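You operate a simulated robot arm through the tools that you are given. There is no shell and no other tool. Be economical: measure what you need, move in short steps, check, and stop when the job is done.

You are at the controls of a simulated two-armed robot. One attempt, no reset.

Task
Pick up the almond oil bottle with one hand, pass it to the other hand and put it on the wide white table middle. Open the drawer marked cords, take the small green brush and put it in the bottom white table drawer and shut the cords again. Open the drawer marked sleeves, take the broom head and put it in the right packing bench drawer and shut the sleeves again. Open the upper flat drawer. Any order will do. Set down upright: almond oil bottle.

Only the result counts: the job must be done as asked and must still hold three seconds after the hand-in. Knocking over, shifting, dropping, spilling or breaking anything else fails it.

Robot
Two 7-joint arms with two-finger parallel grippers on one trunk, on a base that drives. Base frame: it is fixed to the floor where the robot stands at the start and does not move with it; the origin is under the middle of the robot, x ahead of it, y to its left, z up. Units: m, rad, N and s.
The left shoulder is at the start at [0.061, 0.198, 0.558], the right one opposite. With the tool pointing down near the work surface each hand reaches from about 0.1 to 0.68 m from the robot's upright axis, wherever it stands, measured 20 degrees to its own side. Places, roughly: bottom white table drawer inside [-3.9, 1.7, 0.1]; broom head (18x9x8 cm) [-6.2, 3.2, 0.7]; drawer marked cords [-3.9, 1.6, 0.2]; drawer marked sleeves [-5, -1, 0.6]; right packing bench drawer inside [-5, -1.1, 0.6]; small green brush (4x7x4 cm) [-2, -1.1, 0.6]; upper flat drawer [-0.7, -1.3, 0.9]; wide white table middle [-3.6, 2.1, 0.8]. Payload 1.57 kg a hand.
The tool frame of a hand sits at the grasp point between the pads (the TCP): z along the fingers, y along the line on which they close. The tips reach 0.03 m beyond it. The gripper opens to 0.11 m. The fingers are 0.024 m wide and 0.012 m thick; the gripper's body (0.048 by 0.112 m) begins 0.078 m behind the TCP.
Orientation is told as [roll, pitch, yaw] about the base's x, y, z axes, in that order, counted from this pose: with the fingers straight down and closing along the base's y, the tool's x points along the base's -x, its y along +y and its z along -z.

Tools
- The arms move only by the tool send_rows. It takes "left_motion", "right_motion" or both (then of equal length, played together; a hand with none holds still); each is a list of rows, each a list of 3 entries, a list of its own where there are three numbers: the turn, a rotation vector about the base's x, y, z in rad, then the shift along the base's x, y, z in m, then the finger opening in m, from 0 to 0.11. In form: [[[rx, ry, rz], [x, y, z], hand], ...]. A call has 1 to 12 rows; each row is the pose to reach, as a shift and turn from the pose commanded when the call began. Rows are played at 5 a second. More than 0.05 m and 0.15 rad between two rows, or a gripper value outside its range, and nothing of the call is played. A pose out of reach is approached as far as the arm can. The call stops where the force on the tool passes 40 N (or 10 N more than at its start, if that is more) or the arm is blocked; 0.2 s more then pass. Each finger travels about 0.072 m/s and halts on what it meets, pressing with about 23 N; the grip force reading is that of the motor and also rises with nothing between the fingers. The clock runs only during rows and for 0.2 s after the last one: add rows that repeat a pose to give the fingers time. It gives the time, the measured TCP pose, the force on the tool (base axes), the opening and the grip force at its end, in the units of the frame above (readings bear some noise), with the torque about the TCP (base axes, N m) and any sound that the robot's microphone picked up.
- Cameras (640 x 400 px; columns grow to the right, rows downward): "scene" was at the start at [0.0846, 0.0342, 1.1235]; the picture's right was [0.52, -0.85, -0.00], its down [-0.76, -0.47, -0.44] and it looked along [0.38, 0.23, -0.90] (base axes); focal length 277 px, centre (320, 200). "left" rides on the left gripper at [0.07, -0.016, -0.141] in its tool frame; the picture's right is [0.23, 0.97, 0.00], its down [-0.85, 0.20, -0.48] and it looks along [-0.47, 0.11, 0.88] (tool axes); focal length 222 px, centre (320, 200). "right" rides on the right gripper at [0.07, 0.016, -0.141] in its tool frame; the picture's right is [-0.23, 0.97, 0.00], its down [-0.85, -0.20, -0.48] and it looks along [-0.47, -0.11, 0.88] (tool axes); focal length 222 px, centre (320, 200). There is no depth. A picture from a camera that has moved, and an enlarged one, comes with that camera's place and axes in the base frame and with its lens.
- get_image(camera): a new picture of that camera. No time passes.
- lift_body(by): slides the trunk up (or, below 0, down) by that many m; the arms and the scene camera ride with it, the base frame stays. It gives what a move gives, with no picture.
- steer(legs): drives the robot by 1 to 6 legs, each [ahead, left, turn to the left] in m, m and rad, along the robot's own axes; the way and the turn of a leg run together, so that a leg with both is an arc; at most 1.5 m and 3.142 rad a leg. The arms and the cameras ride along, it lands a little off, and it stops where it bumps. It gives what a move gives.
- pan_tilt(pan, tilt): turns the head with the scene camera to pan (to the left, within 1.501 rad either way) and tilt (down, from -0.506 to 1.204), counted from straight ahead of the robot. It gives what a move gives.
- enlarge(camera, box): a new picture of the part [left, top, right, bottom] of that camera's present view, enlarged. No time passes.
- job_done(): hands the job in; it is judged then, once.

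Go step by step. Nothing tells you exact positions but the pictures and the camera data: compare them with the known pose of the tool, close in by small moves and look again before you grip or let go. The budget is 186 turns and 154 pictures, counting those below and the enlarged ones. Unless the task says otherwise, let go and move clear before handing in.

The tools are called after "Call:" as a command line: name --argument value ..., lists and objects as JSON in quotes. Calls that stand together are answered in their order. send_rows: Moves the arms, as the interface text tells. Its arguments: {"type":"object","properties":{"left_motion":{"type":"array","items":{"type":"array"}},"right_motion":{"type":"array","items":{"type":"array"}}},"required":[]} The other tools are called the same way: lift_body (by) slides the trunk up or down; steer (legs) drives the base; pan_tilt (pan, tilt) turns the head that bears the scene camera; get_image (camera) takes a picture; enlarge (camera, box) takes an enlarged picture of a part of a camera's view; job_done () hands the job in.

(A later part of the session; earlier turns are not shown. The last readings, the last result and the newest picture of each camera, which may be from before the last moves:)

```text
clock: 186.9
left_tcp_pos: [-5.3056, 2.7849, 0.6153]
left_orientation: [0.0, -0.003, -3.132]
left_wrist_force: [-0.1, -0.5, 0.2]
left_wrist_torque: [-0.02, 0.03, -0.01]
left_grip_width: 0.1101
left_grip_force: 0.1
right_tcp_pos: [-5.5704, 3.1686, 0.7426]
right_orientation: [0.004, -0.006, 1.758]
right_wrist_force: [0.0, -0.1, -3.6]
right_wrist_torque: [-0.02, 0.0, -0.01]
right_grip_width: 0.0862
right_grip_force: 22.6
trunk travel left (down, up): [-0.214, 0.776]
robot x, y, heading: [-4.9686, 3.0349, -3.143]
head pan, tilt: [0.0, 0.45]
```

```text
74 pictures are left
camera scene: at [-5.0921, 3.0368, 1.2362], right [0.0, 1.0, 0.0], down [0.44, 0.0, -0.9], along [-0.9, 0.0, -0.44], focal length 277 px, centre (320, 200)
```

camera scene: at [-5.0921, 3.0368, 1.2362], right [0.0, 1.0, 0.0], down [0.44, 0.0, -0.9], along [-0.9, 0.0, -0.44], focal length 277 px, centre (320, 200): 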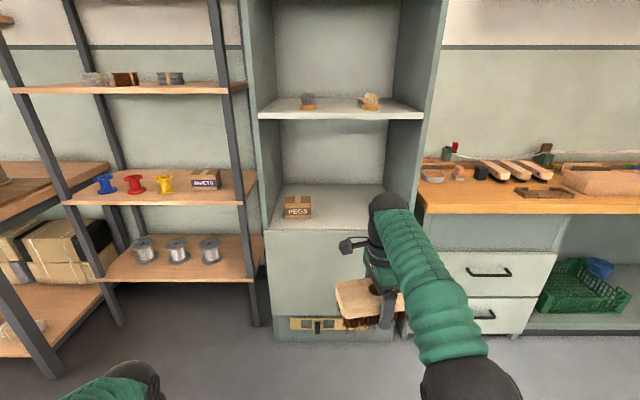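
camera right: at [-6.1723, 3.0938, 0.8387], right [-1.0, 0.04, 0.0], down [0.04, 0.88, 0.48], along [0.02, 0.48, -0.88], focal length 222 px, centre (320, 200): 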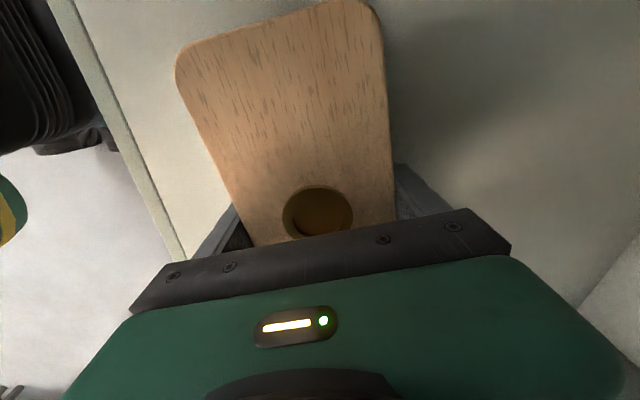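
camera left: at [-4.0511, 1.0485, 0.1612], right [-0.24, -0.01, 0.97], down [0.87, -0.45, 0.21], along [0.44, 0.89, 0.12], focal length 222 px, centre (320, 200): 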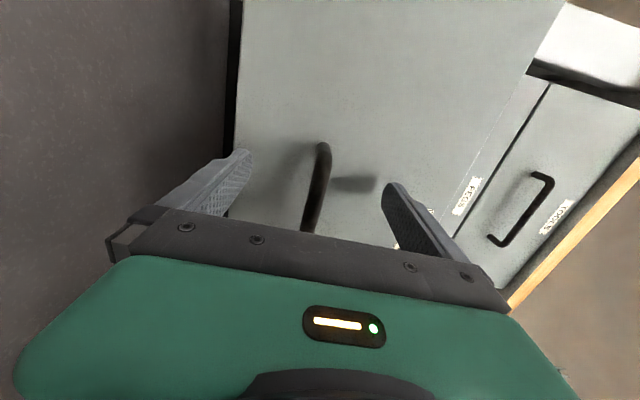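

I hold the broom head (about 0.4 kg). While here, I look along the window wall for the almond oil bottle.

Call:
pan_tilt --pan -1.4 --tilt 0.3

Call:
get_image --camera "scene"

Call:
steer --legs '[[0, 0, 1.571]]'

Call:
pan_tilt --pan -0.4 --tilt 0.35

Call:
get_image --camera "scene"

```text
clock: 188.4
left_tcp_pos: [-5.3046, 2.7837, 0.6146]
left_orientation: [0.001, -0.006, -3.132]
left_wrist_force: [0.0, 0.7, 0.1]
left_wrist_torque: [-0.04, 0.0, 0.0]
left_grip_width: 0.1104
left_grip_force: 0.1
right_tcp_pos: [-5.5695, 3.1685, 0.7434]
right_orientation: [0.005, -0.005, 1.758]
right_wrist_force: [0.1, -0.4, -2.4]
right_wrist_torque: [0.0, -0.01, 0.02]
right_grip_width: 0.0861
right_grip_force: 23.0
trunk travel left (down, up): [-0.214, 0.776]
robot x, y, heading: [-4.9692, 3.0376, -3.132]
head pan, tilt: [-1.4, 0.3]
```

```text
73 pictures are left
camera scene: at [-5.0171, 3.1292, 1.2503], right [0.98, 0.17, 0.0], down [0.05, -0.29, -0.96], along [-0.17, 0.94, -0.3], focal length 277 px, centre (320, 200)
```

scene: 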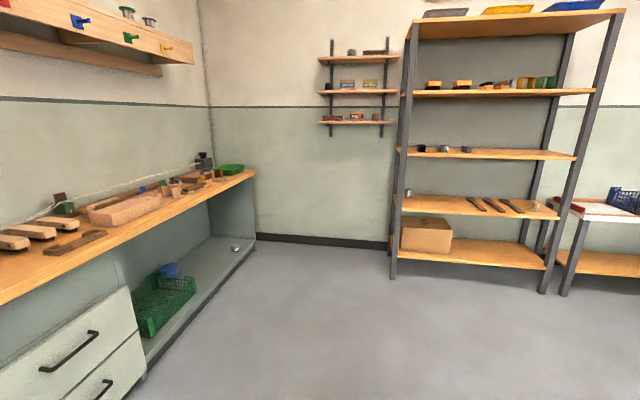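

```text
clock: 192.6
left_tcp_pos: [-4.7144, 2.7003, 0.6153]
left_orientation: [0.0, -0.002, -1.56]
left_wrist_force: [0.3, -0.4, 0.0]
left_wrist_torque: [0.01, -0.01, 0.03]
left_grip_width: 0.1097
left_grip_force: 0.0
right_tcp_pos: [-5.0985, 2.4352, 0.7427]
right_orientation: [0.004, -0.005, -2.955]
right_wrist_force: [0.0, 0.3, -3.7]
right_wrist_torque: [0.06, 0.02, 0.01]
right_grip_width: 0.0858
right_grip_force: 22.7
trunk travel left (down, up): [-0.214, 0.776]
robot x, y, heading: [-4.9683, 3.0358, -1.569]
head pan, tilt: [-1.4, 0.3]
```

```text
clock: 193.9
left_tcp_pos: [-4.7151, 2.7008, 0.6154]
left_orientation: [-0.002, -0.005, -1.561]
left_wrist_force: [0.8, -0.2, -0.1]
left_wrist_torque: [0.01, -0.01, -0.01]
left_grip_width: 0.1101
left_grip_force: 0.1
right_tcp_pos: [-5.098, 2.4364, 0.7427]
right_orientation: [0.005, -0.005, -2.956]
right_wrist_force: [-0.3, 0.1, -3.0]
right_wrist_torque: [-0.04, 0.02, -0.03]
right_grip_width: 0.0861
right_grip_force: 23.5
trunk travel left (down, up): [-0.214, 0.776]
robot x, y, heading: [-4.9674, 3.0379, -1.563]
head pan, tilt: [-0.4, 0.351]
```

```text
72 pictures are left
camera scene: at [-5.003, 2.9186, 1.2454], right [-0.92, 0.39, 0.0], down [0.13, 0.32, -0.94], along [-0.36, -0.87, -0.35], focal length 277 px, centre (320, 200)
```

scene: 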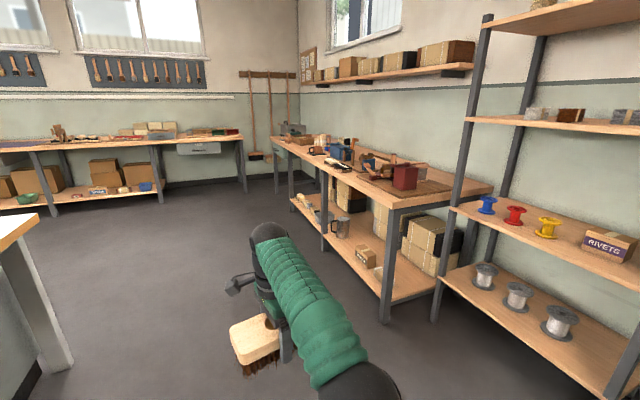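

The grey drawer at the far right of the packing bench should be "sleeves". I drive down the aisle toward it, facing it.

Call:
steer --legs '[[1.5, 0, -0.005], [1.35, 0, 0]]'

Call:
pan_tilt --pan 0 --tilt 0.5

Call:
get_image --camera "scene"

```text
clock: 207.5
left_tcp_pos: [-4.6829, -0.1175, 0.616]
left_orientation: [0.0, -0.005, -1.571]
left_wrist_force: [1.1, -0.6, 0.2]
left_wrist_torque: [0.02, -0.02, -0.02]
left_grip_width: 0.1102
left_grip_force: 0.1
right_tcp_pos: [-5.0699, -0.3795, 0.7428]
right_orientation: [0.005, -0.004, -2.963]
right_wrist_force: [0.3, 0.4, -2.1]
right_wrist_torque: [-0.01, 0.03, 0.0]
right_grip_width: 0.086
right_grip_force: 23.0
trunk travel left (down, up): [-0.214, 0.776]
robot x, y, heading: [-4.9326, 0.2218, -1.573]
head pan, tilt: [-0.4, 0.351]
```

```text
clock: 208.4
left_tcp_pos: [-4.684, -0.1166, 0.6161]
left_orientation: [0.0, -0.007, -1.57]
left_wrist_force: [0.0, 0.4, 0.1]
left_wrist_torque: [0.01, -0.02, 0.0]
left_grip_width: 0.1099
left_grip_force: 0.0
right_tcp_pos: [-5.0704, -0.3786, 0.744]
right_orientation: [0.005, -0.005, -2.964]
right_wrist_force: [0.9, -0.2, -3.8]
right_wrist_torque: [0.01, 0.01, 0.0]
right_grip_width: 0.0859
right_grip_force: 22.9
trunk travel left (down, up): [-0.214, 0.776]
robot x, y, heading: [-4.9347, 0.2222, -1.575]
head pan, tilt: [0.0, 0.499]
```

```text
71 pictures are left
camera scene: at [-4.934, 0.0978, 1.2317], right [-1.0, 0.01, 0.0], down [0.0, 0.48, -0.88], along [0.0, -0.88, -0.48], focal length 277 px, centre (320, 200)
```

scene: 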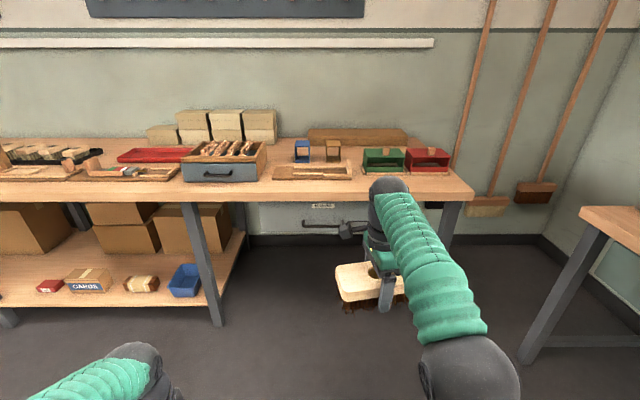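

Call:
enlarge --camera "scene" --box '[240, 180, 460, 300]'

```text
2.91 times, centred on (350, 240) of scene
camera zoom: at [-4.934, 0.0978, 1.2317], right [-1.0, 0.01, 0.0], down [0.0, 0.48, -0.88], along [0.0, -0.88, -0.48], focal length 806 px, centre (233, 84)
```

zoom: 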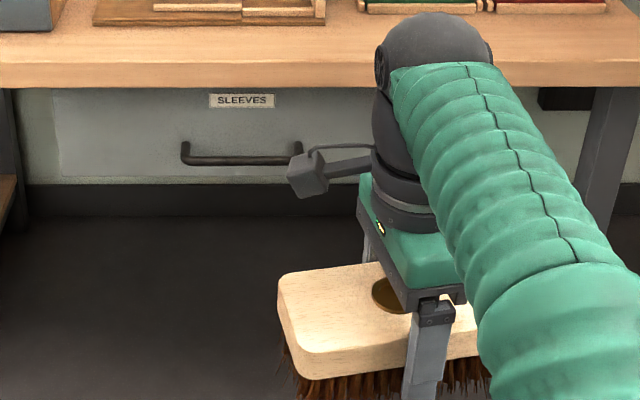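

The label reads SLEEVES, handle near [-4.95, -0.84, 0.6]. I raise the trunk, shift to line up the left hand, and turn it forward with vertical closing as before.

Call:
lift_body --by 0.2

Call:
steer --legs '[[0, -0.22, 0]]'

Call:
send_rows --left_motion '[[[-0.086, -0.086, -0.086], [0, -0.02, -0.01], 0.11], [[-0.172, -0.172, -0.172], [0, -0.04, -0.02], 0.11], [[-0.258, -0.258, -0.258], [0, -0.06, -0.03], 0.11], [[-0.344, -0.344, -0.344], [0, -0.08, -0.04], 0.11], [[-0.43, -0.43, -0.43], [0, -0.1, -0.05], 0.11], [[-0.516, -0.516, -0.516], [0, -0.12, -0.06], 0.11], [[-0.602, -0.602, -0.602], [0, -0.14, -0.07], 0.11], [[-0.688, -0.688, -0.688], [0, -0.16, -0.08], 0.11], [[-0.774, -0.774, -0.774], [0, -0.18, -0.09], 0.11], [[-0.86, -0.86, -0.86], [0, -0.2, -0.1], 0.11], [[-0.946, -0.946, -0.946], [0, -0.22, -0.11], 0.11], [[-1.032, -1.032, -1.032], [0, -0.24, -0.12], 0.11]]'

Call:
send_rows --left_motion '[[[-0.086, -0.086, -0.086], [0, -0.01, -0.01], 0.11], [[-0.172, -0.172, -0.172], [0, -0.02, -0.02], 0.11]]'

Call:
get_image --camera "scene"

Call:
get_image --camera "left"

```text
clock: 210.6
left_tcp_pos: [-4.6833, -0.1176, 0.8161]
left_orientation: [-0.002, -0.007, -1.571]
left_wrist_force: [0.3, -1.0, 0.2]
left_wrist_torque: [-0.01, 0.0, 0.01]
left_grip_width: 0.1101
left_grip_force: 0.0
right_tcp_pos: [-5.0691, -0.3778, 0.9443]
right_orientation: [0.005, -0.006, -2.963]
right_wrist_force: [0.4, -0.3, -3.5]
right_wrist_torque: [-0.01, 0.02, 0.01]
right_grip_width: 0.0858
right_grip_force: 23.1
trunk travel left (down, up): [-0.414, 0.576]
robot x, y, heading: [-4.9357, 0.2208, -1.576]
head pan, tilt: [0.0, 0.499]
```

```text
clock: 212.3
left_tcp_pos: [-4.8973, -0.1167, 0.8144]
left_orientation: [-0.009, -0.007, -1.572]
left_wrist_force: [0.6, 0.1, -0.4]
left_wrist_torque: [0.03, 0.09, 0.02]
left_grip_width: 0.1098
left_grip_force: 0.1
right_tcp_pos: [-5.2832, -0.3774, 0.9463]
right_orientation: [0.004, -0.014, -2.965]
right_wrist_force: [-0.1, 0.3, -3.7]
right_wrist_torque: [-0.01, 0.1, -0.04]
right_grip_width: 0.0859
right_grip_force: 23.3
trunk travel left (down, up): [-0.414, 0.576]
robot x, y, heading: [-5.1522, 0.2221, -1.576]
head pan, tilt: [0.0, 0.499]
```

```text
clock: 214.9
left_tcp_pos: [-4.9056, -0.3565, 0.6973]
left_orientation: [1.379, -0.16, -2.956]
left_wrist_force: [-0.7, -0.4, 0.5]
left_wrist_torque: [0.04, 0.0, 0.05]
left_grip_width: 0.1103
left_grip_force: 0.0
right_tcp_pos: [-5.2941, -0.3759, 0.9446]
right_orientation: [0.009, -0.002, -2.965]
right_wrist_force: [0.9, 0.1, -2.8]
right_wrist_torque: [0.0, -0.04, -0.03]
right_grip_width: 0.0863
right_grip_force: 23.3
trunk travel left (down, up): [-0.414, 0.576]
robot x, y, heading: [-5.1518, 0.2238, -1.577]
head pan, tilt: [0.0, 0.499]
```

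```text
clock: 215.5
left_tcp_pos: [-4.9018, -0.3755, 0.6753]
left_orientation: [1.566, -0.005, 3.136]
left_wrist_force: [0.2, -0.3, -0.5]
left_wrist_torque: [0.02, 0.01, 0.0]
left_grip_width: 0.1102
left_grip_force: 0.1
right_tcp_pos: [-5.2909, -0.376, 0.9467]
right_orientation: [0.007, -0.005, -2.964]
right_wrist_force: [0.2, 0.1, -3.5]
right_wrist_torque: [-0.02, -0.01, 0.01]
right_grip_width: 0.0858
right_grip_force: 22.8
trunk travel left (down, up): [-0.414, 0.576]
robot x, y, heading: [-5.1516, 0.2202, -1.58]
head pan, tilt: [0.0, 0.499]
```

```text
69 pictures are left
camera scene: at [-5.154, 0.0969, 1.4316], right [-1.0, 0.01, 0.0], down [0.0, 0.48, -0.88], along [-0.01, -0.88, -0.48], focal length 277 px, centre (320, 200)
```

scene: 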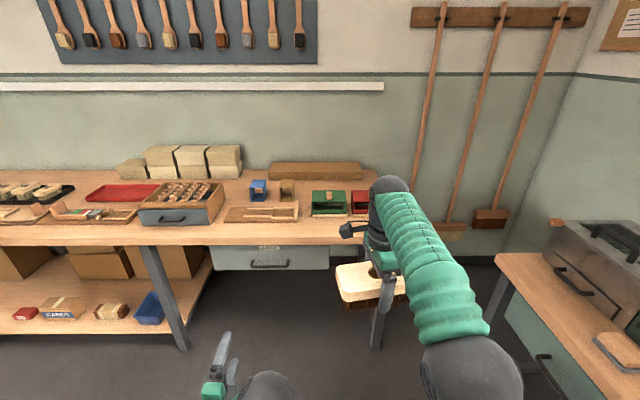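

```text
68 pictures are left
camera left: at [-4.8328, -0.2347, 0.6608], right [0.23, -0.01, 0.97], down [-0.85, 0.48, 0.21], along [-0.47, -0.88, 0.11], focal length 222 px, centre (320, 200)
```

left: 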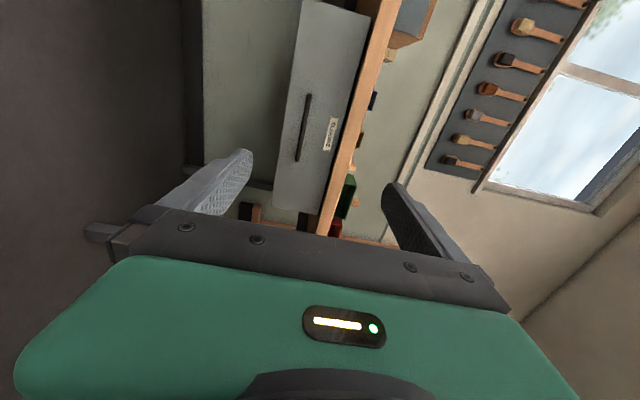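

The handle triangulates to [-4.948, -0.80, 0.637]. I lower the left hand to that height and drive up to it.

Call:
send_rows --left_motion '[[[0, 0, 0], [0, 0, -0.02], 0.09], [[0, 0, 0], [0, 0, -0.038], 0.08]]'

Call:
steer --legs '[[0.33, -0.045, 0.008]]'

Call:
get_image --camera "left"

```text
clock: 216.1
left_tcp_pos: [-4.9024, -0.3748, 0.6385]
left_orientation: [1.564, -0.004, 3.138]
left_wrist_force: [-0.7, -0.2, -0.6]
left_wrist_torque: [0.02, 0.02, -0.01]
left_grip_width: 0.0799
left_grip_force: 0.1
right_tcp_pos: [-5.2906, -0.3747, 0.9458]
right_orientation: [0.006, -0.005, -2.965]
right_wrist_force: [0.1, 0.5, -3.1]
right_wrist_torque: [-0.01, 0.03, 0.02]
right_grip_width: 0.0856
right_grip_force: 22.3
trunk travel left (down, up): [-0.414, 0.576]
robot x, y, heading: [-5.1531, 0.2196, -1.582]
head pan, tilt: [0.0, 0.499]
```

```text
clock: 218.3
left_tcp_pos: [-4.9433, -0.7085, 0.6367]
left_orientation: [1.563, -0.005, -3.136]
left_wrist_force: [0.2, -0.1, -0.5]
left_wrist_torque: [-0.04, -0.02, 0.03]
left_grip_width: 0.0798
left_grip_force: 0.0
right_tcp_pos: [-5.3302, -0.7132, 0.9442]
right_orientation: [0.007, -0.006, -2.957]
right_wrist_force: [0.3, -0.5, -2.8]
right_wrist_torque: [-0.01, 0.01, -0.02]
right_grip_width: 0.0859
right_grip_force: 22.2
trunk travel left (down, up): [-0.414, 0.576]
robot x, y, heading: [-5.2002, -0.1105, -1.568]
head pan, tilt: [0.0, 0.499]
```

```text
67 pictures are left
camera left: at [-4.8739, -0.5675, 0.6225], right [0.23, -0.01, 0.97], down [-0.86, 0.47, 0.21], along [-0.46, -0.88, 0.11], focal length 222 px, centre (320, 200)
```

left: 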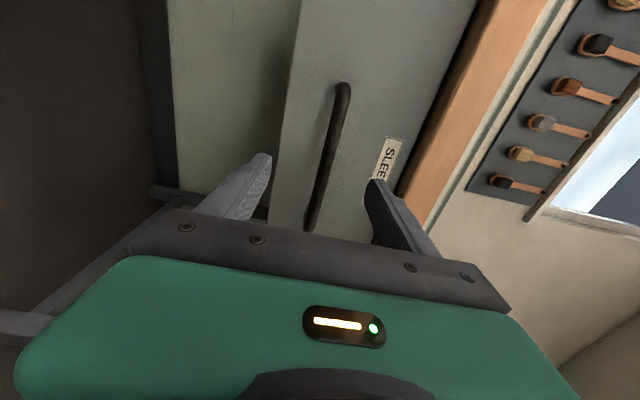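

Call:
send_rows --left_motion '[[[0, 0, 0], [0, -0.03, 0.005], 0.08], [[0, 0, 0], [0, -0.06, 0.005], 0.08], [[0, 0, 0], [0, -0.084, 0.005], 0.08], [[0, 0, 0], [0, -0.084, 0.005], 0.0], [[0, 0, 0], [0, -0.084, 0.005], 0.0], [[0, 0, 0], [0, -0.084, 0.005], 0.0]]'

Call:
get_image --camera "left"

```text
clock: 219.1
left_tcp_pos: [-4.9433, -0.779, 0.6445]
left_orientation: [1.566, -0.006, -3.138]
left_wrist_force: [-0.7, -0.8, -0.4]
left_wrist_torque: [0.02, -0.02, -0.02]
left_grip_width: 0.0802
left_grip_force: 0.0
right_tcp_pos: [-5.3311, -0.7086, 0.9487]
right_orientation: [0.01, -0.006, -2.957]
right_wrist_force: [-0.3, -0.3, -4.0]
right_wrist_torque: [0.02, 0.01, 0.0]
right_grip_width: 0.0859
right_grip_force: 22.7
trunk travel left (down, up): [-0.414, 0.576]
robot x, y, heading: [-5.1994, -0.1091, -1.564]
head pan, tilt: [0.0, 0.499]
stopped in row 3 (left hand): the force on the tool passed its limit at 70 N (the readings are from after the stop); the commanded pose is now the measured one
```

```text
66 pictures are left
camera left: at [-4.8747, -0.6374, 0.6287], right [0.23, 0.0, 0.97], down [-0.86, 0.47, 0.21], along [-0.46, -0.88, 0.11], focal length 222 px, centre (320, 200)
```

left: 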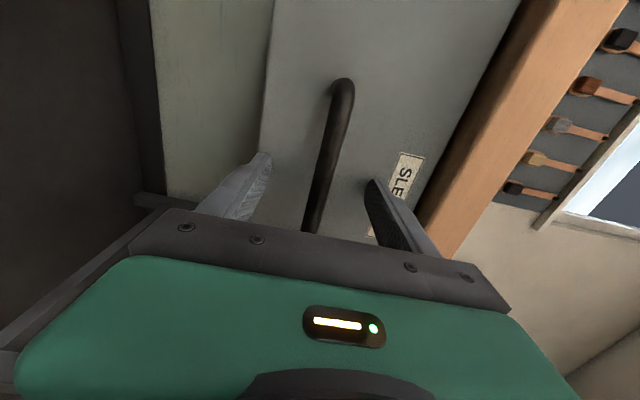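

The tips touched the drawer panel, so the bar is between the pads already. I back 5 mm and close.

Call:
send_rows --left_motion '[[[0, 0, 0], [0, 0.007, 0], 0.08], [[0, 0, 0], [0, 0.007, 0], 0.0], [[0, 0, 0], [0, 0.007, 0], 0.0], [[0, 0, 0], [0, 0.007, 0], 0.0], [[0, 0, 0], [0, 0.007, 0], 0.0]]'

Call:
get_image --camera "left"

```text
clock: 220.3
left_tcp_pos: [-4.9438, -0.7722, 0.6428]
left_orientation: [1.568, -0.005, -3.136]
left_wrist_force: [0.4, 0.3, -1.6]
left_wrist_torque: [0.03, -0.43, -0.07]
left_grip_width: 0.0126
left_grip_force: 30.3
right_tcp_pos: [-5.3317, -0.7109, 0.9474]
right_orientation: [0.01, -0.007, -2.956]
right_wrist_force: [1.1, -0.7, -3.8]
right_wrist_torque: [0.01, -0.02, -0.01]
right_grip_width: 0.0857
right_grip_force: 22.5
trunk travel left (down, up): [-0.414, 0.576]
robot x, y, heading: [-5.2011, -0.1136, -1.569]
head pan, tilt: [0.0, 0.499]
```

```text
65 pictures are left
camera left: at [-4.8746, -0.6306, 0.6273], right [0.23, 0.0, 0.97], down [-0.86, 0.47, 0.21], along [-0.46, -0.88, 0.11], focal length 222 px, centre (320, 200)
```

left: 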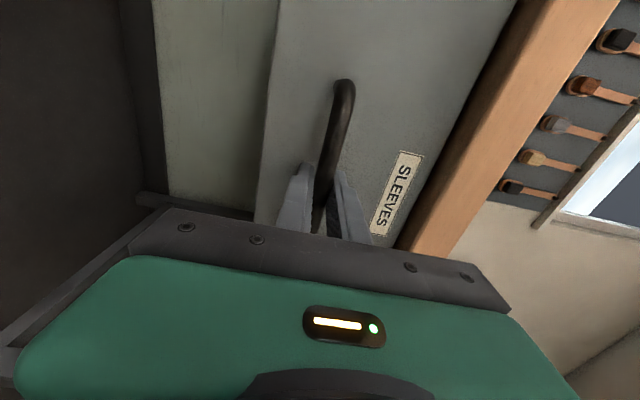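

Gripped at 1.26 cm. I pull by reversing the base so the arm stays extended.

Call:
steer --legs '[[-0.22, 0, 0]]'

Call:
pan_tilt --pan 0.2 --tilt 0.8

Call:
get_image --camera "scene"

```text
clock: 221.9
left_tcp_pos: [-4.9437, -0.5507, 0.6438]
left_orientation: [1.568, -0.005, -3.137]
left_wrist_force: [0.9, -0.5, -3.7]
left_wrist_torque: [0.02, -0.54, 0.23]
left_grip_width: 0.0131
left_grip_force: 30.0
right_tcp_pos: [-5.3301, -0.4893, 0.9476]
right_orientation: [0.011, -0.008, -2.956]
right_wrist_force: [-0.4, 1.2, -2.9]
right_wrist_torque: [-0.02, 0.04, 0.01]
right_grip_width: 0.086
right_grip_force: 23.0
trunk travel left (down, up): [-0.414, 0.576]
robot x, y, heading: [-5.2028, 0.1094, -1.569]
head pan, tilt: [0.0, 0.499]
```

```text
clock: 222.8
left_tcp_pos: [-4.9445, -0.551, 0.643]
left_orientation: [1.566, -0.006, -3.136]
left_wrist_force: [0.2, 2.0, -9.5]
left_wrist_torque: [0.02, -0.45, -0.16]
left_grip_width: 0.0128
left_grip_force: 29.7
right_tcp_pos: [-5.3319, -0.4895, 0.9491]
right_orientation: [0.013, -0.007, -2.956]
right_wrist_force: [-0.9, -0.4, -3.5]
right_wrist_torque: [0.0, 0.02, 0.0]
right_grip_width: 0.0858
right_grip_force: 23.3
trunk travel left (down, up): [-0.414, 0.576]
robot x, y, heading: [-5.1985, 0.1079, -1.57]
head pan, tilt: [0.201, 0.799]
```

```text
64 pictures are left
camera scene: at [-5.1819, -0.0081, 1.4054], right [-0.98, -0.2, 0.0], down [-0.14, 0.7, -0.69], along [0.14, -0.68, -0.72], focal length 277 px, centre (320, 200)
```

scene: 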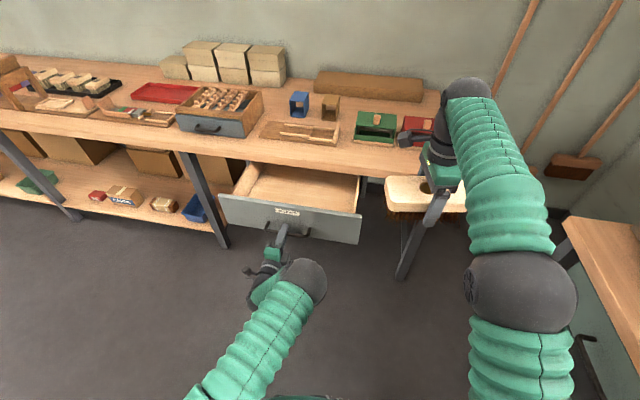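

The sleeves drawer is out 22 cm; I try a little more.

Call:
steer --legs '[[-0.08, 0, 0]]'

```text
clock: 223.8
left_tcp_pos: [-4.9439, -0.4724, 0.6425]
left_orientation: [1.565, -0.006, -3.137]
left_wrist_force: [-3.6, -0.4, -14.3]
left_wrist_torque: [-0.01, -0.57, 0.57]
left_grip_width: 0.0129
left_grip_force: 30.0
right_tcp_pos: [-5.3306, -0.4104, 0.9484]
right_orientation: [0.012, -0.008, -2.958]
right_wrist_force: [-0.3, 0.2, -2.4]
right_wrist_torque: [0.01, 0.03, 0.0]
right_grip_width: 0.0858
right_grip_force: 23.3
trunk travel left (down, up): [-0.414, 0.576]
robot x, y, heading: [-5.1949, 0.1854, -1.569]
head pan, tilt: [0.201, 0.799]
```

Now 30 cm open, plenty. I release, back off and return the left hand to tool-down.

Call:
send_rows --left_motion '[[[0, 0, 0], [0, 0, 0], 0.04], [[0, 0, 0], [0, 0, 0], 0.09], [[0, 0, 0], [0, 0, 0], 0.09]]'

Call:
steer --legs '[[-0.2, 0, 0]]'

Call:
send_rows --left_motion '[[[0.086, 0.086, 0.086], [0, 0.02, 0.02], 0.09], [[0.172, 0.172, 0.172], [0, 0.04, 0.04], 0.09], [[0.258, 0.258, 0.258], [0, 0.06, 0.06], 0.09], [[0.344, 0.344, 0.344], [0, 0.08, 0.08], 0.09], [[0.43, 0.43, 0.43], [0, 0.1, 0.1], 0.09], [[0.516, 0.516, 0.516], [0, 0.12, 0.12], 0.09], [[0.602, 0.602, 0.602], [0, 0.14, 0.14], 0.09], [[0.688, 0.688, 0.688], [0, 0.16, 0.16], 0.09], [[0.774, 0.774, 0.774], [0, 0.18, 0.18], 0.09], [[0.86, 0.86, 0.86], [0, 0.2, 0.18], 0.09], [[0.946, 0.946, 0.946], [0, 0.22, 0.18], 0.09], [[1.032, 1.032, 1.032], [0, 0.24, 0.18], 0.09]]'

Call:
get_image --camera "scene"

```text
clock: 224.6
left_tcp_pos: [-4.9436, -0.4695, 0.6439]
left_orientation: [1.57, -0.003, -3.135]
left_wrist_force: [-0.1, -0.2, 0.3]
left_wrist_torque: [0.02, 0.01, 0.01]
left_grip_width: 0.0897
left_grip_force: 0.1
right_tcp_pos: [-5.3306, -0.4071, 0.9512]
right_orientation: [0.017, -0.007, -2.955]
right_wrist_force: [-0.8, -0.1, -4.1]
right_wrist_torque: [-0.01, 0.0, 0.0]
right_grip_width: 0.0858
right_grip_force: 23.2
trunk travel left (down, up): [-0.414, 0.576]
robot x, y, heading: [-5.1999, 0.188, -1.562]
head pan, tilt: [0.201, 0.799]
```

```text
clock: 226.2
left_tcp_pos: [-4.9425, -0.2664, 0.6457]
left_orientation: [1.57, -0.005, -3.133]
left_wrist_force: [-0.3, 0.3, -0.6]
left_wrist_torque: [-0.01, -0.01, 0.03]
left_grip_width: 0.09
left_grip_force: 0.0
right_tcp_pos: [-5.3311, -0.2038, 0.9524]
right_orientation: [0.018, -0.006, -2.953]
right_wrist_force: [-0.5, 0.3, -3.3]
right_wrist_torque: [-0.03, 0.04, 0.0]
right_grip_width: 0.0857
right_grip_force: 23.1
trunk travel left (down, up): [-0.414, 0.576]
robot x, y, heading: [-5.1981, 0.3911, -1.564]
head pan, tilt: [0.201, 0.799]
```

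```text
clock: 228.8
left_tcp_pos: [-4.943, -0.0238, 0.8264]
left_orientation: [0.192, -0.15, -1.758]
left_wrist_force: [-0.1, 0.2, 1.1]
left_wrist_torque: [-0.03, 0.0, 0.04]
left_grip_width: 0.0901
left_grip_force: 0.1
right_tcp_pos: [-5.3307, -0.202, 0.9523]
right_orientation: [0.016, -0.007, -2.953]
right_wrist_force: [-0.1, -0.1, -3.7]
right_wrist_torque: [-0.02, 0.02, 0.03]
right_grip_width: 0.086
right_grip_force: 22.5
trunk travel left (down, up): [-0.414, 0.576]
robot x, y, heading: [-5.1974, 0.3904, -1.561]
head pan, tilt: [0.201, 0.799]
```

```text
63 pictures are left
camera scene: at [-5.1827, 0.2772, 1.4057], right [-0.98, -0.21, 0.0], down [-0.15, 0.7, -0.7], along [0.14, -0.68, -0.72], focal length 277 px, centre (320, 200)
```

scene: 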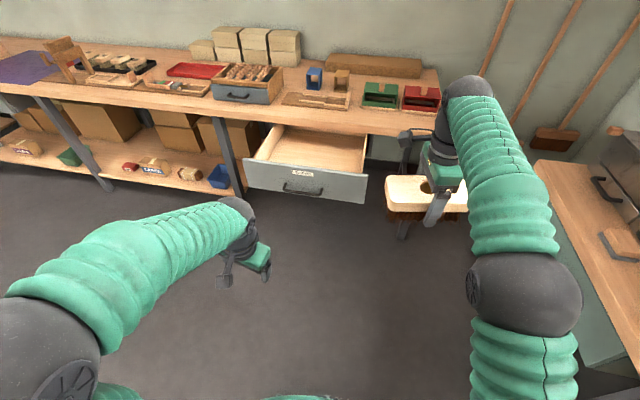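

The left hand is nearly tool-down again. I finish that, then move so the right hand with the broom is over the open drawer.

Call:
send_rows --left_motion '[[[0.086, 0.086, 0.086], [0, 0.01, 0.03], 0.09], [[0.172, 0.172, 0.172], [0, 0.02, 0.06], 0.09], [[0.172, 0.172, 0.172], [0, 0.02, 0.08], 0.09]]'

Call:
steer --legs '[[0, 0.385, 0], [0.43, 0, 0]]'

Call:
pan_tilt --pan -0.1 --tilt 0.95

Call:
get_image --camera "scene"

Call:
get_image --camera "right"

```text
clock: 229.6
left_tcp_pos: [-4.9443, -0.004, 0.9063]
left_orientation: [0.004, 0.006, -1.57]
left_wrist_force: [-0.2, -0.1, 0.5]
left_wrist_torque: [0.01, 0.0, -0.01]
left_grip_width: 0.0901
left_grip_force: 0.0
right_tcp_pos: [-5.329, -0.2023, 0.9542]
right_orientation: [0.019, -0.008, -2.953]
right_wrist_force: [-0.4, 0.0, -4.1]
right_wrist_torque: [0.0, 0.05, 0.03]
right_grip_width: 0.0858
right_grip_force: 23.0
trunk travel left (down, up): [-0.414, 0.576]
robot x, y, heading: [-5.2029, 0.3874, -1.568]
head pan, tilt: [0.201, 0.799]
```

```text
clock: 234.3
left_tcp_pos: [-4.5522, -0.43, 0.9065]
left_orientation: [0.006, 0.004, -1.571]
left_wrist_force: [-0.2, 0.8, -0.1]
left_wrist_torque: [0.02, 0.02, -0.04]
left_grip_width: 0.09
left_grip_force: 0.1
right_tcp_pos: [-4.9383, -0.6289, 0.9526]
right_orientation: [0.017, -0.007, -2.952]
right_wrist_force: [-0.2, -0.2, -3.6]
right_wrist_torque: [0.03, 0.02, -0.03]
right_grip_width: 0.0859
right_grip_force: 22.7
trunk travel left (down, up): [-0.414, 0.576]
robot x, y, heading: [-4.8083, -0.0368, -1.564]
head pan, tilt: [0.201, 0.799]
```

```text
clock: 235.1
left_tcp_pos: [-4.5517, -0.4272, 0.907]
left_orientation: [0.008, 0.004, -1.568]
left_wrist_force: [0.0, 0.2, -0.2]
left_wrist_torque: [0.04, 0.0, 0.03]
left_grip_width: 0.0899
left_grip_force: 0.1
right_tcp_pos: [-4.9393, -0.6268, 0.9545]
right_orientation: [0.018, -0.007, -2.949]
right_wrist_force: [-0.1, 0.5, -3.5]
right_wrist_torque: [0.0, 0.02, 0.01]
right_grip_width: 0.086
right_grip_force: 23.1
trunk travel left (down, up): [-0.414, 0.576]
robot x, y, heading: [-4.8113, -0.038, -1.56]
head pan, tilt: [-0.099, 0.949]
```

```text
62 pictures are left
camera scene: at [-4.8158, -0.1412, 1.3943], right [-1.0, 0.09, 0.0], down [0.07, 0.81, -0.58], along [-0.05, -0.58, -0.81], focal length 277 px, centre (320, 200)
```

scene: 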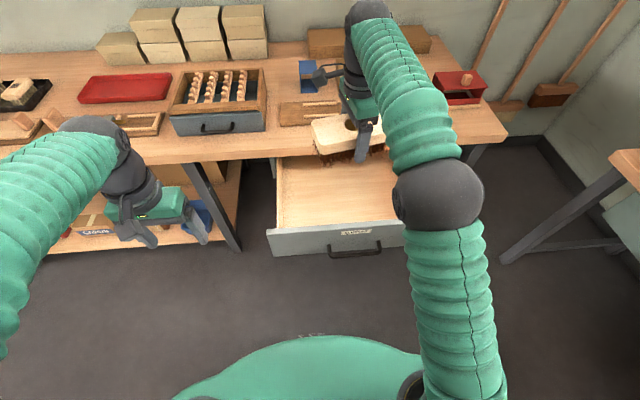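

```text
61 pictures are left
camera right: at [-4.8676, -0.6272, 1.0959], right [-0.04, -1.0, 0.02], down [-0.88, 0.04, 0.48], along [-0.48, 0.0, -0.88], focal length 222 px, centre (320, 200)
```

right: 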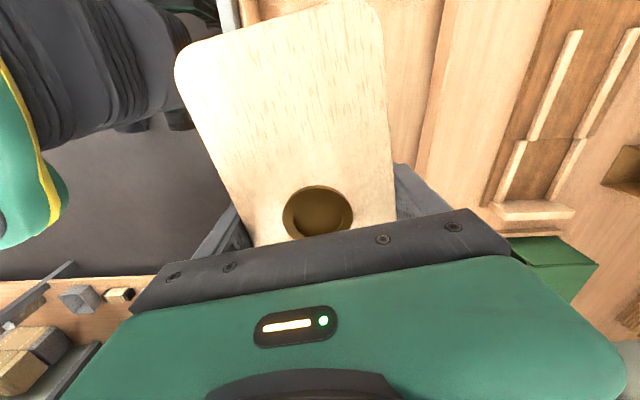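

The broom hangs centred above the open drawer. I lower it down in.

Call:
send_rows --right_motion '[[[0, 0, 0], [0, -0.01, -0.03], 0.0], [[0, 0, 0], [0, -0.018, -0.06], 0.0], [[0, 0, 0], [0, -0.018, -0.09], 0.0], [[0, 0, 0], [0, -0.018, -0.12], 0.0], [[0, 0, 0], [0, -0.018, -0.15], 0.0], [[0, 0, 0], [0, -0.018, -0.18], 0.0], [[0, 0, 0], [0, -0.018, -0.21], 0.0], [[0, 0, 0], [0, -0.018, -0.235], 0.0], [[0, 0, 0], [0, -0.018, -0.255], 0.0]]'

Call:
get_image --camera "scene"

```text
clock: 237.1
left_tcp_pos: [-4.5514, -0.4288, 0.9081]
left_orientation: [0.006, 0.006, -1.569]
left_wrist_force: [0.7, 0.3, 0.3]
left_wrist_torque: [0.0, 0.01, -0.02]
left_grip_width: 0.0894
left_grip_force: 0.0
right_tcp_pos: [-4.9401, -0.6446, 0.6974]
right_orientation: [0.018, -0.009, -2.951]
right_wrist_force: [0.6, -0.7, -3.8]
right_wrist_torque: [0.0, 0.04, 0.02]
right_grip_width: 0.0861
right_grip_force: 22.5
trunk travel left (down, up): [-0.414, 0.576]
robot x, y, heading: [-4.8128, -0.0337, -1.563]
head pan, tilt: [-0.099, 0.949]
```

```text
60 pictures are left
camera scene: at [-4.8158, -0.1423, 1.3942], right [-1.0, 0.09, 0.0], down [0.07, 0.81, -0.58], along [-0.05, -0.58, -0.81], focal length 277 px, centre (320, 200)
```

scene: 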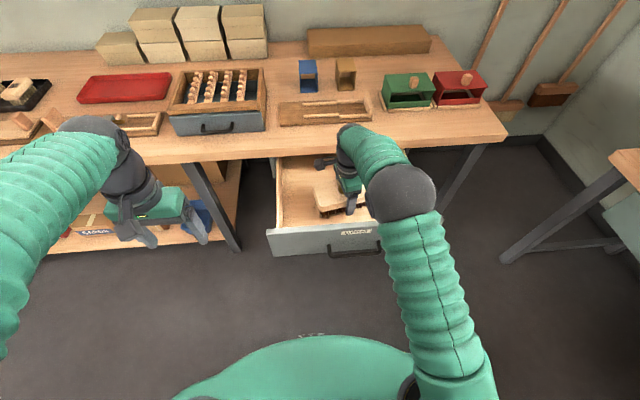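

Still free; I go down in finer steps until contact.

Call:
send_rows --right_motion '[[[0, 0, 0], [0, 0, -0.01], 0.0], [[0, 0, 0], [0, 0, -0.02], 0.0], [[0, 0, 0], [0, 0, -0.027], 0.0], [[0, 0, 0], [0, 0, -0.034], 0.0], [[0, 0, 0], [0, 0, -0.041], 0.0], [[0, 0, 0], [0, 0, -0.048], 0.0], [[0, 0, 0], [0, 0, -0.055], 0.0]]'

```text
clock: 238.7
left_tcp_pos: [-4.5514, -0.4277, 0.9073]
left_orientation: [0.003, 0.001, -1.569]
left_wrist_force: [0.9, -0.5, -0.2]
left_wrist_torque: [0.07, -0.02, 0.05]
left_grip_width: 0.0899
left_grip_force: 0.1
right_tcp_pos: [-4.9373, -0.6448, 0.6465]
right_orientation: [0.024, -0.011, -2.948]
right_wrist_force: [-1.6, 1.1, 26.6]
right_wrist_torque: [1.16, 0.15, 0.04]
right_grip_width: 0.0864
right_grip_force: 23.2
trunk travel left (down, up): [-0.414, 0.576]
robot x, y, heading: [-4.8108, -0.0376, -1.562]
head pan, tilt: [-0.099, 0.949]
```

Contact with the drawer floor. I ease up slightly, open and lift out.

Call:
send_rows --right_motion '[[[0, 0, 0], [0, 0, 0.005], 0.0], [[0, 0, 0], [0, 0, 0.005], 0.095], [[0, 0, 0], [0, 0, 0.005], 0.108], [[0, 0, 0], [0, 0, 0.005], 0.108], [[0, 0, 0], [0, 0, 0.025], 0.108], [[0, 0, 0], [0, 0, 0.06], 0.108], [[0, 0, 0], [0, 0, 0.1], 0.108], [[0, 0, 0], [0, 0, 0.14], 0.108], [[0, 0, 0], [0, 0, 0.18], 0.108], [[0, 0, 0], [0, 0.03, 0.21], 0.108], [[0, 0, 0], [0, 0.07, 0.23], 0.108]]'

Call:
get_image --camera "scene"

```text
clock: 241.1
left_tcp_pos: [-4.5527, -0.426, 0.9088]
left_orientation: [0.008, 0.001, -1.569]
left_wrist_force: [0.1, 0.6, -0.7]
left_wrist_torque: [-0.04, -0.01, 0.01]
left_grip_width: 0.0901
left_grip_force: 0.1
right_tcp_pos: [-4.9393, -0.5729, 0.8741]
right_orientation: [0.022, -0.007, -2.95]
right_wrist_force: [-1.0, -0.2, -0.2]
right_wrist_torque: [0.0, 0.0, 0.0]
right_grip_width: 0.108
right_grip_force: 0.1
trunk travel left (down, up): [-0.414, 0.576]
robot x, y, heading: [-4.8084, -0.0393, -1.562]
head pan, tilt: [-0.099, 0.949]
```

```text
59 pictures are left
camera scene: at [-4.8156, -0.1382, 1.3945], right [-1.0, 0.09, 0.0], down [0.07, 0.81, -0.58], along [-0.05, -0.58, -0.81], focal length 277 px, centre (320, 200)
```

scene: 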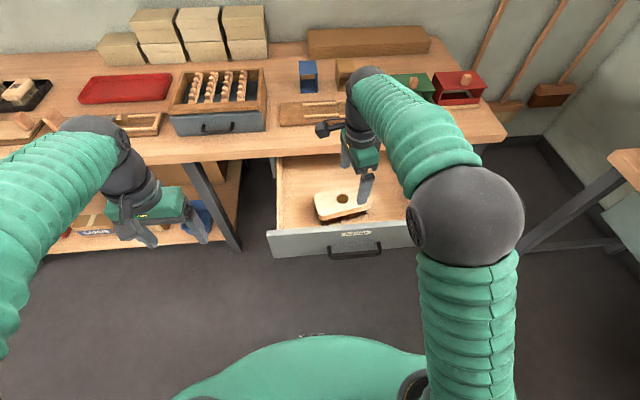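

The broom head sits in the drawer below its rim. I back off and use the left hand, pitched forward with closed fingers, to push the drawer shut.

Call:
steer --legs '[[-0.38, 0, 0], [0, -0.38, 0]]'

Call:
send_rows --left_motion '[[[-0.143, 0, 0], [0, -0.02, -0.02], 0.04], [[-0.286, 0, 0], [0, -0.04, -0.04], 0.0], [[-0.429, 0, 0], [0, -0.06, -0.06], 0.0], [[-0.571, 0, 0], [0, -0.08, -0.08], 0.0], [[-0.714, 0, 0], [0, -0.1, -0.1], 0.0], [[-0.857, 0, 0], [0, -0.12, -0.12], 0.0], [[-1.0, 0, 0], [0, -0.14, -0.14], 0.0], [[-1.142, 0, 0], [0, -0.16, -0.16], 0.0], [[-1.285, 0, 0], [0, -0.18, -0.18], 0.0], [[-1.428, 0, 0], [0, -0.2, -0.2], 0.0], [[-1.55, 0, 0], [0, -0.22, -0.205], 0.0]]'

Call:
pan_tilt --pan 0.2 --tilt 0.8

Call:
get_image --camera "scene"

```text
clock: 245.4
left_tcp_pos: [-4.9259, -0.0544, 0.9053]
left_orientation: [0.002, 0.005, -1.571]
left_wrist_force: [0.0, 0.0, 0.3]
left_wrist_torque: [-0.01, 0.03, 0.07]
left_grip_width: 0.09
left_grip_force: 0.1
right_tcp_pos: [-5.3132, -0.2017, 0.8742]
right_orientation: [0.02, -0.012, -2.951]
right_wrist_force: [0.7, -0.4, 0.4]
right_wrist_torque: [0.02, 0.03, -0.01]
right_grip_width: 0.1081
right_grip_force: 0.3
trunk travel left (down, up): [-0.414, 0.576]
robot x, y, heading: [-5.1889, 0.3334, -1.561]
head pan, tilt: [-0.099, 0.949]
```

```text
clock: 247.8
left_tcp_pos: [-4.8909, -0.272, 0.7104]
left_orientation: [-0.42, -1.54, -1.173]
left_wrist_force: [-0.3, 0.2, 0.1]
left_wrist_torque: [-0.01, -0.01, 0.03]
left_grip_width: 0.0003
left_grip_force: 21.3
left hand out of reach, approached as far as the arm can: row 5, 6, 9, 10, 11
right_tcp_pos: [-5.3193, -0.2023, 0.8741]
right_orientation: [0.02, -0.007, -2.951]
right_wrist_force: [0.5, 0.5, 0.1]
right_wrist_torque: [0.0, -0.04, -0.02]
right_grip_width: 0.1079
right_grip_force: 0.2
trunk travel left (down, up): [-0.414, 0.576]
robot x, y, heading: [-5.1856, 0.3383, -1.564]
head pan, tilt: [-0.099, 0.949]
```

```text
clock: 248.6
left_tcp_pos: [-4.8897, -0.2719, 0.7113]
left_orientation: [-0.436, -1.541, -1.161]
left_wrist_force: [1.3, -0.2, -0.3]
left_wrist_torque: [-0.01, -0.02, 0.03]
left_grip_width: 0.0
left_grip_force: 21.7
right_tcp_pos: [-5.3175, -0.2005, 0.8739]
right_orientation: [0.022, -0.008, -2.951]
right_wrist_force: [-1.0, 0.0, -0.7]
right_wrist_torque: [-0.01, -0.02, 0.01]
right_grip_width: 0.1079
right_grip_force: 0.0
trunk travel left (down, up): [-0.414, 0.576]
robot x, y, heading: [-5.1893, 0.3336, -1.563]
head pan, tilt: [0.201, 0.799]
```

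```text
58 pictures are left
camera scene: at [-5.1704, 0.225, 1.4057], right [-0.98, -0.21, 0.0], down [-0.15, 0.7, -0.69], along [0.14, -0.68, -0.72], focal length 277 px, centre (320, 200)
```

scene: 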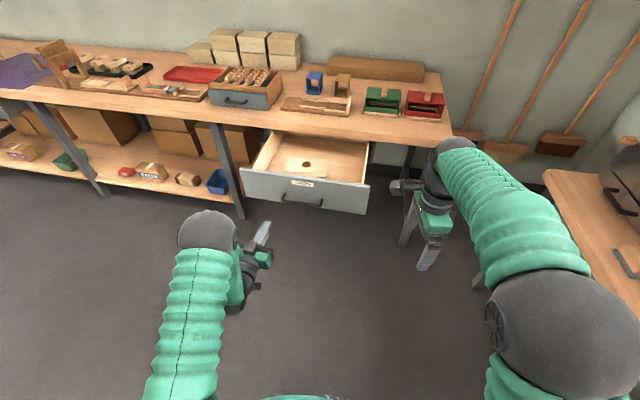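

Call:
lift_body --by -0.03

Call:
steer --legs '[[0.35, -0.03, 0]]'

Call:
get_image --camera "scene"

```text
clock: 249.4
left_tcp_pos: [-4.8893, -0.2721, 0.6805]
left_orientation: [-0.468, -1.539, -1.127]
left_wrist_force: [0.6, 0.4, -0.5]
left_wrist_torque: [0.01, 0.01, 0.01]
left_grip_width: 0.0002
left_grip_force: 21.6
right_tcp_pos: [-5.3167, -0.2009, 0.8441]
right_orientation: [0.02, -0.009, -2.951]
right_wrist_force: [0.0, 0.5, 1.0]
right_wrist_torque: [0.01, 0.02, -0.02]
right_grip_width: 0.1078
right_grip_force: 0.1
trunk travel left (down, up): [-0.384, 0.606]
robot x, y, heading: [-5.1845, 0.3358, -1.565]
head pan, tilt: [0.201, 0.799]
```

```text
clock: 251.7
left_tcp_pos: [-4.9191, -0.624, 0.6801]
left_orientation: [-0.459, -1.538, -1.14]
left_wrist_force: [-1.0, 0.0, 0.6]
left_wrist_torque: [0.01, 0.0, 0.0]
left_grip_width: 0.0
left_grip_force: 21.5
right_tcp_pos: [-5.3466, -0.5519, 0.8443]
right_orientation: [0.02, -0.007, -2.952]
right_wrist_force: [-0.2, -0.7, -0.2]
right_wrist_torque: [0.02, -0.03, -0.01]
right_grip_width: 0.1078
right_grip_force: 0.1
trunk travel left (down, up): [-0.384, 0.606]
robot x, y, heading: [-5.2163, -0.0123, -1.564]
head pan, tilt: [0.201, 0.799]
```

```text
57 pictures are left
camera scene: at [-5.198, -0.1257, 1.3757], right [-0.98, -0.2, 0.0], down [-0.15, 0.7, -0.69], along [0.14, -0.68, -0.72], focal length 277 px, centre (320, 200)
```

scene: 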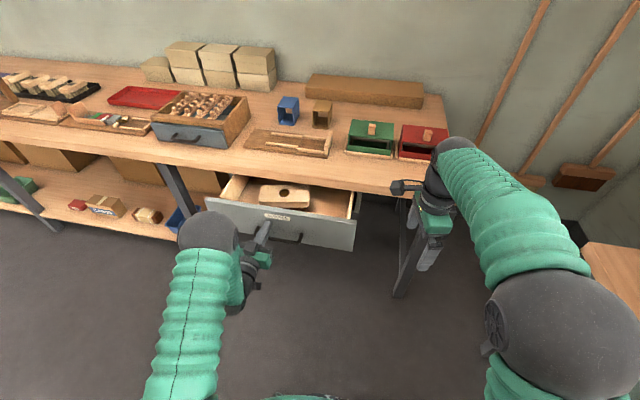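

The drawer is closing. I pull the right hand back for clearance and push on.

Call:
send_rows --right_motion '[[[0, 0, 0], [0, 0.03, 0.02], 0.108], [[0, 0, 0], [0, 0.06, 0.04], 0.108], [[0, 0, 0], [0, 0.1, 0.05], 0.108]]'

Call:
steer --legs '[[0.18, 0, 0]]'

Call:
get_image --camera "scene"

```text
clock: 252.5
left_tcp_pos: [-4.9179, -0.6203, 0.6839]
left_orientation: [-0.498, -1.545, -1.099]
left_wrist_force: [0.2, 0.1, 0.6]
left_wrist_torque: [0.03, -0.03, -0.02]
left_grip_width: 0.0
left_grip_force: 21.3
right_tcp_pos: [-5.3483, -0.4485, 0.8956]
right_orientation: [0.026, -0.01, -2.951]
right_wrist_force: [0.1, -0.2, -0.5]
right_wrist_torque: [-0.02, -0.04, -0.02]
right_grip_width: 0.1077
right_grip_force: 0.0
trunk travel left (down, up): [-0.384, 0.606]
robot x, y, heading: [-5.2174, -0.0175, -1.565]
head pan, tilt: [0.201, 0.799]
```

```text
clock: 253.9
left_tcp_pos: [-4.916, -0.7776, 0.6813]
left_orientation: [-0.522, -1.54, -1.077]
left_wrist_force: [-0.6, -0.1, -0.2]
left_wrist_torque: [-0.01, 0.01, -0.02]
left_grip_width: 0.0002
left_grip_force: 21.4
right_tcp_pos: [-5.3475, -0.6104, 0.8954]
right_orientation: [0.024, -0.009, -2.953]
right_wrist_force: [0.3, 0.0, -0.7]
right_wrist_torque: [-0.01, -0.01, 0.01]
right_grip_width: 0.1082
right_grip_force: 0.1
trunk travel left (down, up): [-0.384, 0.606]
robot x, y, heading: [-5.2136, -0.1765, -1.566]
head pan, tilt: [0.201, 0.799]
stopped in leg 1: the force on the tool passed its limit at 126 N (the readings are from after the stop); the commanded pose is now the measured one
```

```text
56 pictures are left
camera scene: at [-5.1968, -0.2866, 1.3757], right [-0.98, -0.2, 0.0], down [-0.15, 0.7, -0.7], along [0.14, -0.68, -0.72], focal length 277 px, centre (320, 200)
```

scene: 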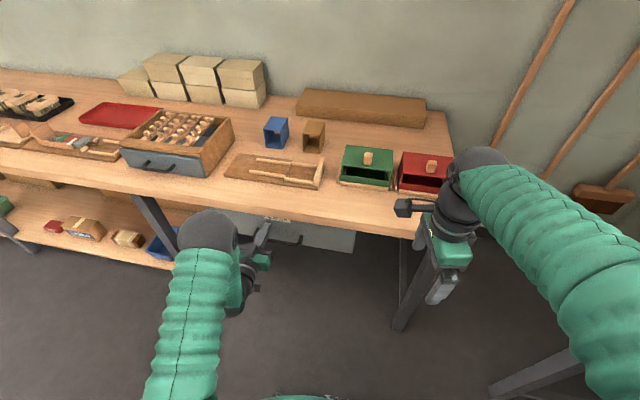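

The sleeves drawer is shut. Looking back at the first left-hand picture, a second white bottle with a brown cap stood next to LINSEED under the start bench, so I return there; first I back off and straighten the hands.

Call:
steer --legs '[[-0.35, 0, 0]]'

Call:
send_rows --left_motion '[[[0.14, 0, 0], [0, 0.02, 0.02], 0.0], [[0.28, 0, 0], [0, 0.04, 0.04], 0.0], [[0.42, 0, 0], [0, 0.06, 0.06], 0.0], [[0.56, 0, 0], [0, 0.08, 0.08], 0.0], [[0.7, 0, 0], [0, 0.1, 0.1], 0.0], [[0.84, 0, 0], [0, 0.12, 0.12], 0.0], [[0.98, 0, 0], [0, 0.14, 0.14], 0.0], [[1.12, 0, 0], [0, 0.16, 0.16], 0.05], [[1.26, 0, 0], [0, 0.18, 0.17], 0.11], [[1.4, 0, 0], [0, 0.19, 0.17], 0.11], [[1.54, 0, 0], [0, 0.2, 0.17], 0.11]]' --right_motion '[[[0, 0, 0.126], [0, 0.0, 0], 0.11], [[0, 0, 0.252], [0, 0.0, 0], 0.11], [[0, 0, 0.378], [0, 0.0, 0], 0.11], [[0, 0, 0.504], [0, 0.0, 0], 0.11], [[0, 0, 0.63], [0, 0.0, 0], 0.11], [[0, 0, 0.756], [0, 0.0, 0], 0.11], [[0, 0, 0.882], [0, 0.0, 0], 0.11], [[0, 0, 1.008], [0, 0.0, 0], 0.11], [[0, 0, 1.134], [0, 0.0, 0], 0.11], [[0, 0, 1.26], [0, 0.0, 0], 0.11], [[0, 0, 1.386], [0, 0.0, 0], 0.11]]'

Call:
get_image --camera "scene"

```text
clock: 256.2
left_tcp_pos: [-4.9188, -0.4219, 0.6828]
left_orientation: [-0.522, -1.541, -1.074]
left_wrist_force: [-0.4, 0.4, -0.1]
left_wrist_torque: [0.02, 0.0, 0.01]
left_grip_width: 0.0002
left_grip_force: 21.8
right_tcp_pos: [-5.346, -0.2572, 0.8957]
right_orientation: [0.024, -0.008, -2.949]
right_wrist_force: [-0.7, 0.8, 0.5]
right_wrist_torque: [-0.03, 0.0, 0.0]
right_grip_width: 0.1078
right_grip_force: 0.0
trunk travel left (down, up): [-0.384, 0.606]
robot x, y, heading: [-5.2169, 0.178, -1.56]
head pan, tilt: [0.201, 0.799]
```

```text
clock: 258.6
left_tcp_pos: [-4.9173, -0.2238, 0.8523]
left_orientation: [-0.024, -0.005, -1.557]
left_wrist_force: [-0.3, -0.1, 0.4]
left_wrist_torque: [0.05, -0.03, 0.0]
left_grip_width: 0.1099
left_grip_force: 0.0
right_tcp_pos: [-5.349, -0.2569, 0.8962]
right_orientation: [0.024, -0.008, -1.56]
right_wrist_force: [0.7, 0.1, -0.6]
right_wrist_torque: [0.0, -0.01, 0.0]
right_grip_width: 0.1101
right_grip_force: 0.1
trunk travel left (down, up): [-0.384, 0.606]
robot x, y, heading: [-5.2204, 0.179, -1.568]
head pan, tilt: [0.201, 0.799]
```

```text
55 pictures are left
camera scene: at [-5.1998, 0.0672, 1.3758], right [-0.98, -0.21, 0.0], down [-0.15, 0.7, -0.7], along [0.14, -0.68, -0.72], focal length 277 px, centre (320, 200)
```

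scene: 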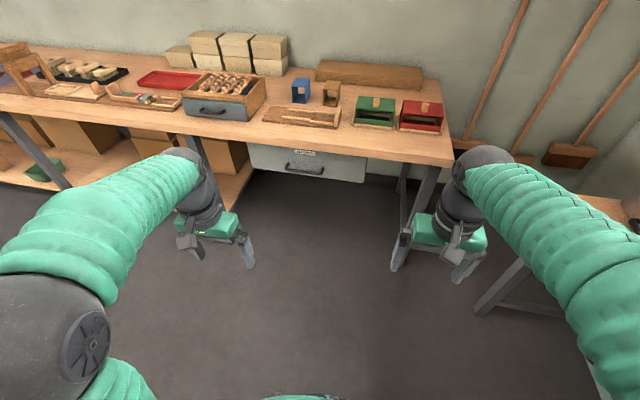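

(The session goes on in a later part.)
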